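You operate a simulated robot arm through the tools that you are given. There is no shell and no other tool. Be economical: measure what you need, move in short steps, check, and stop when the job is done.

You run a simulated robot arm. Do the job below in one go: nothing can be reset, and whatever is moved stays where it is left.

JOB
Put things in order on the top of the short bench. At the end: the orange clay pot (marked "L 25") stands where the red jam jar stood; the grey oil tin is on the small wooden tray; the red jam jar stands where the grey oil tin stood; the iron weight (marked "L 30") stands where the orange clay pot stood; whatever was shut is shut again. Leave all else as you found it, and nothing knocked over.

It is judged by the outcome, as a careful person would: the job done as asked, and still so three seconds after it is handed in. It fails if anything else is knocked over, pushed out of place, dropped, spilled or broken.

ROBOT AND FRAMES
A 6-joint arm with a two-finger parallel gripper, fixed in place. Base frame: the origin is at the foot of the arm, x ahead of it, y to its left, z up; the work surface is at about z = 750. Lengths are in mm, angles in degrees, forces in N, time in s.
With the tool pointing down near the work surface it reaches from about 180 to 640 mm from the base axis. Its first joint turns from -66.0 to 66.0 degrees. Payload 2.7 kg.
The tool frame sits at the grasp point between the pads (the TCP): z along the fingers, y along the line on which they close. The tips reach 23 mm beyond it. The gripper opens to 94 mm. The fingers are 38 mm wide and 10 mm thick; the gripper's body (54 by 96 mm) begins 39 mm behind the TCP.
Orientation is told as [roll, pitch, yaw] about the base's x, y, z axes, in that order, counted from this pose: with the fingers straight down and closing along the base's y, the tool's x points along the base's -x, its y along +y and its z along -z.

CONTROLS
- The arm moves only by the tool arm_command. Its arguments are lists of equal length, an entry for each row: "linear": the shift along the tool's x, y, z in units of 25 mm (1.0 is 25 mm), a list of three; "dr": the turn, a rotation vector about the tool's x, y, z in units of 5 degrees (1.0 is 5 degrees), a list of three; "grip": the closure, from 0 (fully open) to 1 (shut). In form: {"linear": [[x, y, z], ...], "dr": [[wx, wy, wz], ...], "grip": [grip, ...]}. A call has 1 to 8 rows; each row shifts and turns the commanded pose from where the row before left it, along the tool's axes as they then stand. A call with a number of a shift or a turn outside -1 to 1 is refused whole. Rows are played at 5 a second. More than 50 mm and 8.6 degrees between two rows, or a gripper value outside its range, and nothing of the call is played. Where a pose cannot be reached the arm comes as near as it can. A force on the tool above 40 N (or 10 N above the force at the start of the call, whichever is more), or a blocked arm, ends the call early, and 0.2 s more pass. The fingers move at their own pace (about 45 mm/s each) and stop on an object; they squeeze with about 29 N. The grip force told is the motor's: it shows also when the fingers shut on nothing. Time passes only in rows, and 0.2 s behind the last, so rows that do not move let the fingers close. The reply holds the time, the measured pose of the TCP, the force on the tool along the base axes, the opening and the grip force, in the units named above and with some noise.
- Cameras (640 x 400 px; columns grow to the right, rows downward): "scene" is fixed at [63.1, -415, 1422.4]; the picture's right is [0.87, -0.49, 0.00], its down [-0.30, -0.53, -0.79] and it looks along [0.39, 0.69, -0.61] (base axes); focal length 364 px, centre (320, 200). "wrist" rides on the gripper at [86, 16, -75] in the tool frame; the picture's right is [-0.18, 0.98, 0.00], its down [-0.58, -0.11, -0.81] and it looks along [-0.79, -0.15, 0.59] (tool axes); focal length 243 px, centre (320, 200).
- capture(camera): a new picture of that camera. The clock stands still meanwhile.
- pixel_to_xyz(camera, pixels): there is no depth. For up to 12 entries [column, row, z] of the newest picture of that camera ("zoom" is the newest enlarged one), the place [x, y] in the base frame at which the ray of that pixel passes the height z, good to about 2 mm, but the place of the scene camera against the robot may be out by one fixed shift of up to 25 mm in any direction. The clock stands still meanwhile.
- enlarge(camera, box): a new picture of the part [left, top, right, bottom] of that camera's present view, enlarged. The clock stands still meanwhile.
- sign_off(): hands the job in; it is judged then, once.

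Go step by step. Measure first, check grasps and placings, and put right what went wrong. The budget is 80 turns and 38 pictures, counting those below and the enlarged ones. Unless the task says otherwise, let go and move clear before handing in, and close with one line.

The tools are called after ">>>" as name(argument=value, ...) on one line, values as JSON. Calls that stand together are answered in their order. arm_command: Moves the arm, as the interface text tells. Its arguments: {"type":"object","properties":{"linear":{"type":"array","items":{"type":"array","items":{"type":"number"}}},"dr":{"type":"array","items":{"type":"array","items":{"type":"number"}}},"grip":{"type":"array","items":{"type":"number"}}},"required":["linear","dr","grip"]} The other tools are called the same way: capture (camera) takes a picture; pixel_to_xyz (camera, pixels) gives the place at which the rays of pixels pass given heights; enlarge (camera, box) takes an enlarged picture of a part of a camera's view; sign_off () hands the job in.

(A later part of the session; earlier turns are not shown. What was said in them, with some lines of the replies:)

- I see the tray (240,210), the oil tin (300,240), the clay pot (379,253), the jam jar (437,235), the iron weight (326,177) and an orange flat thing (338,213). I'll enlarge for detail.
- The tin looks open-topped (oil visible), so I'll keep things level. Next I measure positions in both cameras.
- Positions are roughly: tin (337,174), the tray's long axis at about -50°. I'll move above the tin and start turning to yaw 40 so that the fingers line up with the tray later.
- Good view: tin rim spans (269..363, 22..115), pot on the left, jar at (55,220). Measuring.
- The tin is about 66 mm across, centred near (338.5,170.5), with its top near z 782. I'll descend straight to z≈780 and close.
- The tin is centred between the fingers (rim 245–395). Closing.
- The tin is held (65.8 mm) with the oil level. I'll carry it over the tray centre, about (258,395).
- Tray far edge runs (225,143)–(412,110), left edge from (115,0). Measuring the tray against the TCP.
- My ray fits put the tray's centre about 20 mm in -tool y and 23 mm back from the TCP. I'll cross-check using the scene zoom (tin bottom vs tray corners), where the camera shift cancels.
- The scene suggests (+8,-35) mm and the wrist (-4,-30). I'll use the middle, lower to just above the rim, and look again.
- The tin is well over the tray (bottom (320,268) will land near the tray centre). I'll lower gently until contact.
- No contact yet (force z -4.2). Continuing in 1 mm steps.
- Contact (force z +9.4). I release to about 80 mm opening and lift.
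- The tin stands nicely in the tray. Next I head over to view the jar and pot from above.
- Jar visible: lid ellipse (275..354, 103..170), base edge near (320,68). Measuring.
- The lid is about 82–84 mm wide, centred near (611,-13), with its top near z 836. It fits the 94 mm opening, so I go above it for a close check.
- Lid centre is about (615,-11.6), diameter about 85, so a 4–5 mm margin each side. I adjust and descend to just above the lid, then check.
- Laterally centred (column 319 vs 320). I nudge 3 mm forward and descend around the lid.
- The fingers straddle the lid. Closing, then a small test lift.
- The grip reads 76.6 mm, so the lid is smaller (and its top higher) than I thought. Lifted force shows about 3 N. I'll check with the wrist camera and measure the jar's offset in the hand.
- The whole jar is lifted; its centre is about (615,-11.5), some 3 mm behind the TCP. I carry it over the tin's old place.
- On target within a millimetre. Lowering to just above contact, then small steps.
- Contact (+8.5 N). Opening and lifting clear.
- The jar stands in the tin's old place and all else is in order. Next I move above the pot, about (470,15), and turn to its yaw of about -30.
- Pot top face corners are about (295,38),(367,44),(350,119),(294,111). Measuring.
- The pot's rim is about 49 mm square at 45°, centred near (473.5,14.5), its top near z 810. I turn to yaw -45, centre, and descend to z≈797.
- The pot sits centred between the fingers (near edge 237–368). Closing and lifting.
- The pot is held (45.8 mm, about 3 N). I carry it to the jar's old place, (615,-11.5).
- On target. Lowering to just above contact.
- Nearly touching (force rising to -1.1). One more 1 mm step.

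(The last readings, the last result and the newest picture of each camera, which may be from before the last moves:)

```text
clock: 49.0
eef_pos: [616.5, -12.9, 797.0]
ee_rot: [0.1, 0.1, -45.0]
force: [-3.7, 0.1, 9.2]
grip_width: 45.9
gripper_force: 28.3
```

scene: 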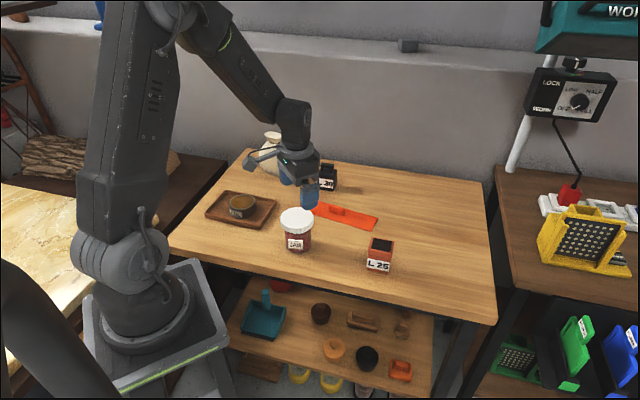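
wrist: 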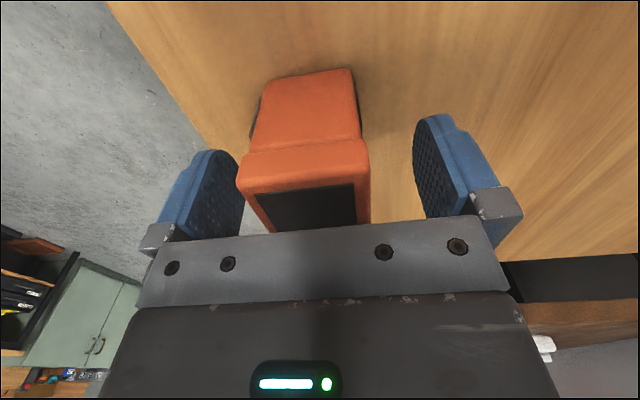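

Contact (+9.2 N). Release, lift, and check the placing, then travel to the iron weight while turning to yaw +45.

>>> arm_command(linear=[[0, 0, 0], [0, 0, 0], [0, 0, 0], [0, 0, -0.3], [0, 0, -0.9], [0, 0, -1], [0, 0, -1], [0, 0, -1]], dr=[[0, 0, 0], [0, 0, 0], [0, 0, 0], [0, 0, 0], [0, 0, 0], [0, 0, 0], [0, 0, 0], [0, 0, 0]], grip=[0.2, 0.2, 0, 0, 0, 0, 0, 0])

>>> arm_command(linear=[[0.721, 0.291, 0], [0.693, 0.353, 0], [0.66, 0.412, 0], [0.621, 0.468, 0], [0.578, 0.52, 0], [0.531, 0.569, 0]], dr=[[0, 0, -1], [0, 0, -1], [0, 0, -1], [0, 0, -1], [0, 0, -1], [0, 0, -1]], grip=[0, 0, 0, 0, 0, 0])

>>> arm_command(linear=[[0.479, 0.613, 0], [0.424, 0.652, 0], [0.365, 0.687, 0], [0.304, 0.716, 0], [0.241, 0.74, 0], [0.175, 0.758, 0]], dr=[[0, 0, -1], [0, 0, -1], [0, 0, -1], [0, 0, -1], [0, 0, -1], [0, 0, -1]], grip=[0, 0, 0, 0, 0, 0])

>>> arm_command(linear=[[0.108, 0.77, 0], [0.041, 0.777, 0], [-0.027, 0.777, 0], [-0.095, 0.772, 0], [-0.162, 0.761, 0], [-0.227, 0.743, 0], [0, 0, 0]], dr=[[0, 0, -1], [0, 0, -1], [0, 0, -1], [0, 0, -1], [0, 0, -1], [0, 0, -1], [0, 0, 0]], grip=[0, 0, 0, 0, 0, 0, 0])

>>> capture(camera="wrist")

>>> capture(camera="scene")

```text
clock: 50.8
eef_pos: [616.4, -12.7, 900.6]
ee_rot: [0.0, 0.1, -45.1]
force: [-0.5, -0.1, -0.8]
grip_width: 94.1
gripper_force: 0.1
```

```text
clock: 52.2
eef_pos: [570.6, 94.7, 901.1]
ee_rot: [0.1, 0.0, -14.8]
force: [0.3, 0.3, 0.0]
grip_width: 94.2
gripper_force: 0.1
```

```text
clock: 53.6
eef_pos: [526.0, 201.8, 899.7]
ee_rot: [0.0, -0.1, 15.1]
force: [0.9, 1.3, -0.1]
grip_width: 94.1
gripper_force: 0.1
```

```text
clock: 55.2
eef_pos: [480.7, 309.3, 901.3]
ee_rot: [0.0, 0.1, 45.0]
force: [-0.3, 0.9, -0.9]
grip_width: 93.9
gripper_force: 0.1
```

```text
9 pictures are left
```

wrist: 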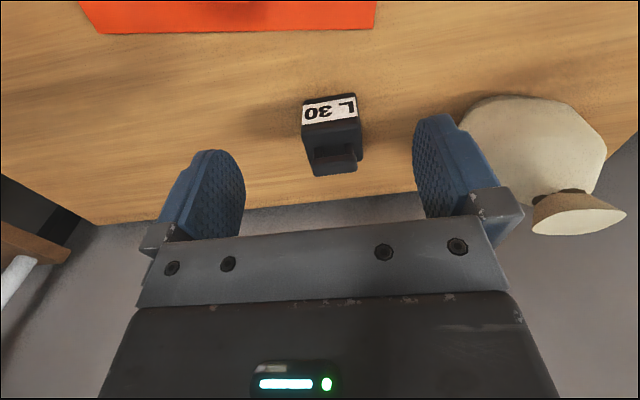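

```text
8 pictures are left
```

scene: 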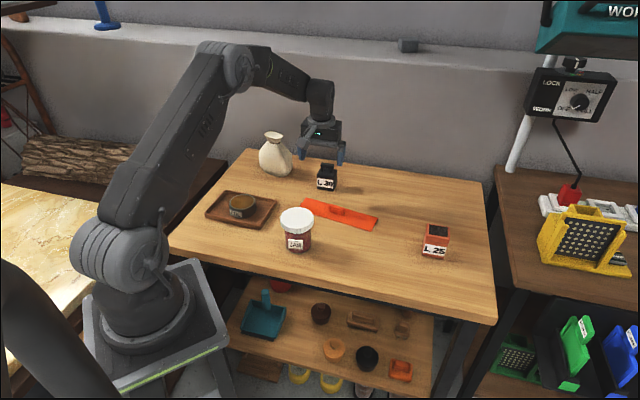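

Everything stands. The weight is at (331,130) in the wrist view, so I enlarge and measure it.

>>> enlarge(camera="wrist", box=[280, 80, 380, 190])

>>> pixel_to_xyz(camera="wrist", pixels=[[303, 102, 750], [357, 93, 750], [302, 127, 790], [361, 119, 790], [361, 153, 790], [312, 160, 790], [302, 127, 800], [361, 119, 800]])

```text
3.64 times, centred on (330, 135) of wrist
```

zoom: 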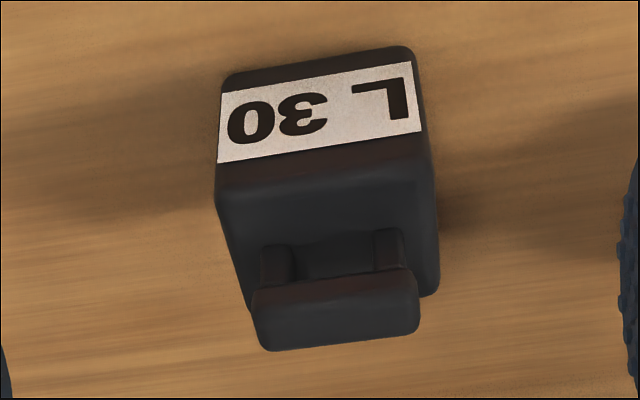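

```text
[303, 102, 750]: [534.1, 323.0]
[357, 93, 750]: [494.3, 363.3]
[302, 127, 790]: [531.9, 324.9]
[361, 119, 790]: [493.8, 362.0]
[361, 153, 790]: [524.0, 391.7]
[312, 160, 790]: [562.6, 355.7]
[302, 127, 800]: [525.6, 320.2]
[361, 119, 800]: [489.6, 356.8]
```

The weight's body is about 53 mm wide, centred near (531.5,361), top z≈790, handle top ≈817. I go in slightly short of centre because of reach, with TCP z≈791.

>>> arm_command(linear=[[-0.88, 0.01, 0], [-0.88, 0.01, 0], [-0.88, 0.01, 0], [0, 0, 0.9], [0, 0, 0.9], [0, 0, 0.9], [0, 0, 0.9], [0, 0, 0.8]], dr=[[0, 0, 0], [0, 0, 0], [0, 0, 0], [0, 0, 0], [0, 0, 0], [0, 0, 0], [0, 0, 0], [0, 0, 0]], grip=[0, 0, 0, 0, 0, 0, 0, 0])

>>> capture(camera="wrist")

```text
clock: 57.0
eef_pos: [525.9, 355.6, 791.8]
ee_rot: [0.1, -0.2, 45.0]
force: [-1.1, -1.6, 4.7]
grip_width: 93.7
gripper_force: 0.0
```

```text
6 pictures are left
```

wrist: 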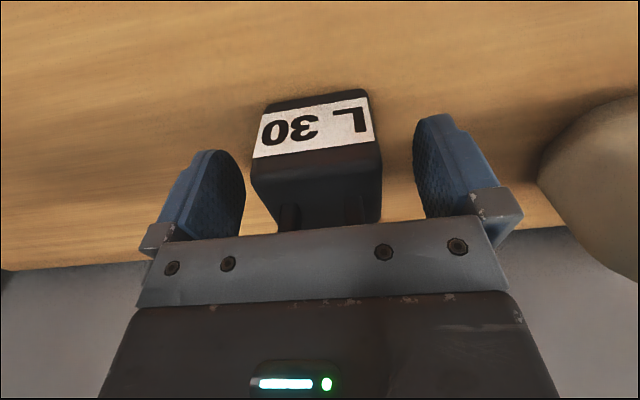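

Force z +4.7 suggests the palm is touching the handle. I raise 5 mm, then close.

>>> arm_command(linear=[[0, 0, -0.2], [0, 0, 0]], dr=[[0, 0, 0], [0, 0, 0]], grip=[0, 0])

>>> arm_command(linear=[[0, 0, 0], [0, 0, 0], [0, 0, 0], [0, 0, 0], [0, 0, 0]], dr=[[0, 0, 0], [0, 0, 0], [0, 0, 0], [0, 0, 0], [0, 0, 0]], grip=[0.3, 1, 1, 1, 1])

>>> arm_command(linear=[[0, 0, -0.2], [0, 0, -0.2], [0, 0, 0]], dr=[[0, 0, 0], [0, 0, 0], [0, 0, 0]], grip=[1, 1, 1])

>>> enlarge(camera="scene", box=[270, 110, 390, 220])

```text
clock: 57.6
eef_pos: [525.4, 355.1, 796.4]
ee_rot: [0.0, 0.0, 45.0]
force: [-0.4, 0.1, -0.2]
grip_width: 94.0
gripper_force: 0.0
```

```text
clock: 58.8
eef_pos: [526.4, 356.1, 795.7]
ee_rot: [0.0, 0.0, 45.0]
force: [-0.2, 0.1, 0.2]
grip_width: 53.7
gripper_force: 29.3
```

```text
clock: 59.6
eef_pos: [526.4, 355.8, 806.3]
ee_rot: [0.0, 0.1, 45.0]
force: [0.6, 0.1, -6.8]
grip_width: 53.8
gripper_force: 29.4
```

```text
3.64 times, centred on (330, 165) of scene
```

zoom: 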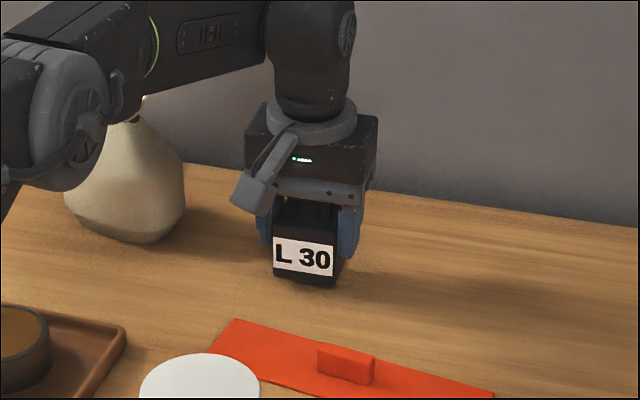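

The weight is lifted cleanly (53.7 mm, about 6.5 N). I lift higher and carry it to the pot's old place.

>>> arm_command(linear=[[0, 0, -0.6], [0, 0, -0.9], [0, 0, -1], [0.4, -0.28, 0], [0.85, -0.6, 0], [0.85, -0.6, 0], [0.85, -0.6, 0], [0.85, -0.6, 0]], dr=[[0, 0, 0], [0, 0, 0], [0, 0, 0], [0, 0, 0], [0, 0, 0], [0, 0, 0], [0, 0, 0], [0, 0, 0]], grip=[1, 1, 1, 1, 1, 1, 1, 1])

>>> arm_command(linear=[[0.85, -0.6, 0], [0.85, -0.6, 0], [0.85, -0.6, 0], [0.85, -0.6, 0], [0.85, -0.6, 0], [0.85, -0.6, 0], [0.85, -0.6, 0], [0.85, -0.6, 0]], dr=[[0, 0, 0], [0, 0, 0], [0, 0, 0], [0, 0, 0], [0, 0, 0], [0, 0, 0], [0, 0, 0], [0, 0, 0]], grip=[1, 1, 1, 1, 1, 1, 1, 1])

>>> arm_command(linear=[[0.5, -0.35, 0], [0.31, -0.22, 0], [0, 0, 0]], dr=[[0, 0, 0], [0, 0, 0], [0, 0, 0]], grip=[1, 1, 1])

>>> capture(camera="wrist")

```text
clock: 61.4
eef_pos: [507.6, 241.4, 868.4]
ee_rot: [0.0, 0.0, 45.0]
force: [-0.5, -0.1, -5.2]
grip_width: 53.7
gripper_force: 28.8
```

```text
clock: 63.2
eef_pos: [469.2, 36.4, 869.8]
ee_rot: [0.0, 0.0, 45.0]
force: [-0.5, -0.3, -5.5]
grip_width: 53.7
gripper_force: 29.6
```

```text
clock: 64.0
eef_pos: [468.1, 12.7, 867.9]
ee_rot: [0.0, 0.0, 45.0]
force: [0.7, -0.6, -5.2]
grip_width: 53.9
gripper_force: 28.5
```

```text
4 pictures are left
```

wrist: 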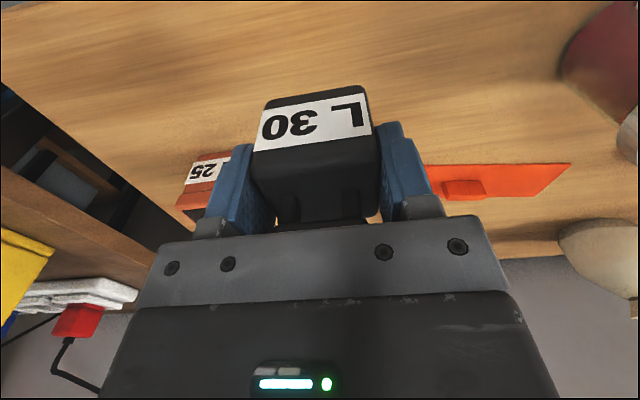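

Positioned within a millimetre. Lowering.

>>> arm_command(linear=[[0, 0, 0.6], [0, 0, 0.8], [0, 0, 0.7], [0, 0, 0.46], [0, 0, 0.2], [0, 0, 0]], dr=[[0, 0, 0], [0, 0, 0], [0, 0, 0], [0, 0, 0], [0, 0, 0], [0, 0, 0]], grip=[1, 1, 1, 1, 1, 1])

>>> arm_command(linear=[[0, 0, 0.05], [0, 0, 0]], dr=[[0, 0, 0], [0, 0, 0]], grip=[1, 1])

>>> arm_command(linear=[[0, 0, 0.04], [0, 0, 0]], dr=[[0, 0, 0], [0, 0, 0]], grip=[1, 1])

```text
clock: 65.4
eef_pos: [467.1, 12.5, 799.4]
ee_rot: [0.0, 0.1, 44.9]
force: [-0.6, -0.1, -6.1]
grip_width: 53.8
gripper_force: 28.8
```

```text
clock: 66.0
eef_pos: [467.1, 12.5, 798.0]
ee_rot: [0.1, 0.0, 44.9]
force: [0.5, 0.0, -6.4]
grip_width: 53.9
gripper_force: 29.1
```

```text
clock: 66.6
eef_pos: [467.2, 12.3, 797.3]
ee_rot: [0.0, 0.0, 45.0]
force: [-0.4, 1.0, -7.1]
grip_width: 53.9
gripper_force: 28.5
```

>>> arm_command(linear=[[0, 0, 0.04], [0, 0, 0]], dr=[[0, 0, 0], [0, 0, 0]], grip=[1, 1])

>>> arm_command(linear=[[0, 0, 0.03], [0, 0, 0]], dr=[[0, 0, 0], [0, 0, 0]], grip=[1, 1])

```text
clock: 67.2
eef_pos: [467.6, 13.0, 795.5]
ee_rot: [0.0, 0.0, 45.1]
force: [-2.4, 0.2, 0.3]
grip_width: 54.1
gripper_force: 29.0
```

```text
clock: 67.8
eef_pos: [466.9, 11.4, 796.5]
ee_rot: [-0.1, 0.0, 45.0]
force: [-6.9, 1.0, 16.6]
grip_width: 53.9
gripper_force: 29.5
```

Firm contact (+16.6 N). Releasing, lifting clear and checking the scene.

>>> arm_command(linear=[[0, 0, 0], [0, 0, 0], [0, 0, 0], [0, 0, -0.3], [0, 0, -0.9], [0, 0, -1], [0, 0, -1], [0, 0, -1]], dr=[[0, 0, 0], [0, 0, 0], [0, 0, 0], [0, 0, 0], [0, 0, 0], [0, 0, 0], [0, 0, 0], [0, 0, 0]], grip=[0.2, 0, 0, 0, 0, 0, 0, 0])

>>> arm_command(linear=[[0, 0.8, -1], [0, 0.9, -1], [0, 1, 0], [0, 1, 0], [0, 1, 0], [0, 1, 0], [0, 1, 0], [0, 0, 0]], dr=[[0, 0, 0], [0, 0, 0], [0, 0, 0], [0, 0, 0], [0, 0, 0], [0, 0, 0], [0, 0, 0], [0, 0, 0]], grip=[0, 0, 0, 0, 0, 0, 0, 0])

>>> capture(camera="scene")

>>> enlarge(camera="scene", box=[270, 180, 480, 311])

```text
clock: 69.6
eef_pos: [467.4, 12.0, 901.0]
ee_rot: [0.0, -0.1, 45.0]
force: [-0.8, -0.8, -0.4]
grip_width: 94.0
gripper_force: 0.1
```

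```text
clock: 71.4
eef_pos: [348.7, 132.1, 951.0]
ee_rot: [0.0, -0.1, 45.0]
force: [-0.9, 1.3, 0.5]
grip_width: 93.9
gripper_force: 0.0
```

```text
3 pictures are left
```

scene: 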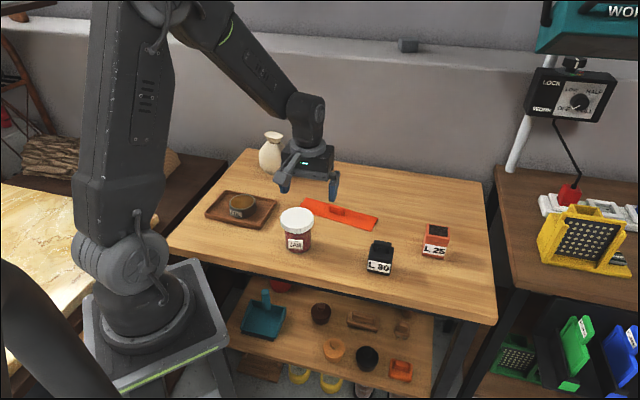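

```text
3.05 times, centred on (375, 246) of scene
```

zoom: 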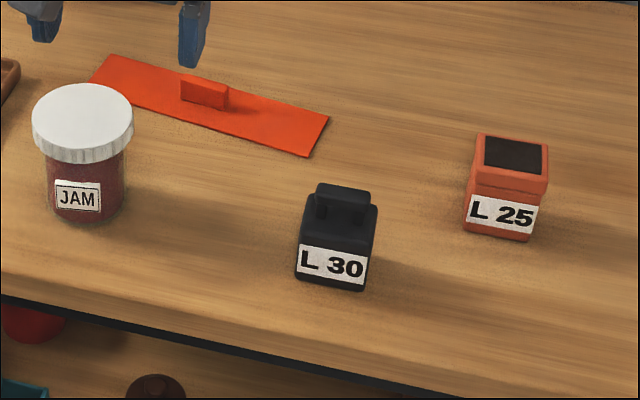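

The final pictures show the weight, pot and jar on their intended spots (within a few mm), the tin in the tray, the lid on the jar, and the strip and vase untouched. Handing in.

>>> sign_off()

```text
The job is handed in.
```

The job is done and handed in. The oil tin is on the tray, and the jam jar, clay pot and iron weight are each within a few millimetres of their asked-for places. The jar's lid stayed shut, and nothing was knocked over.
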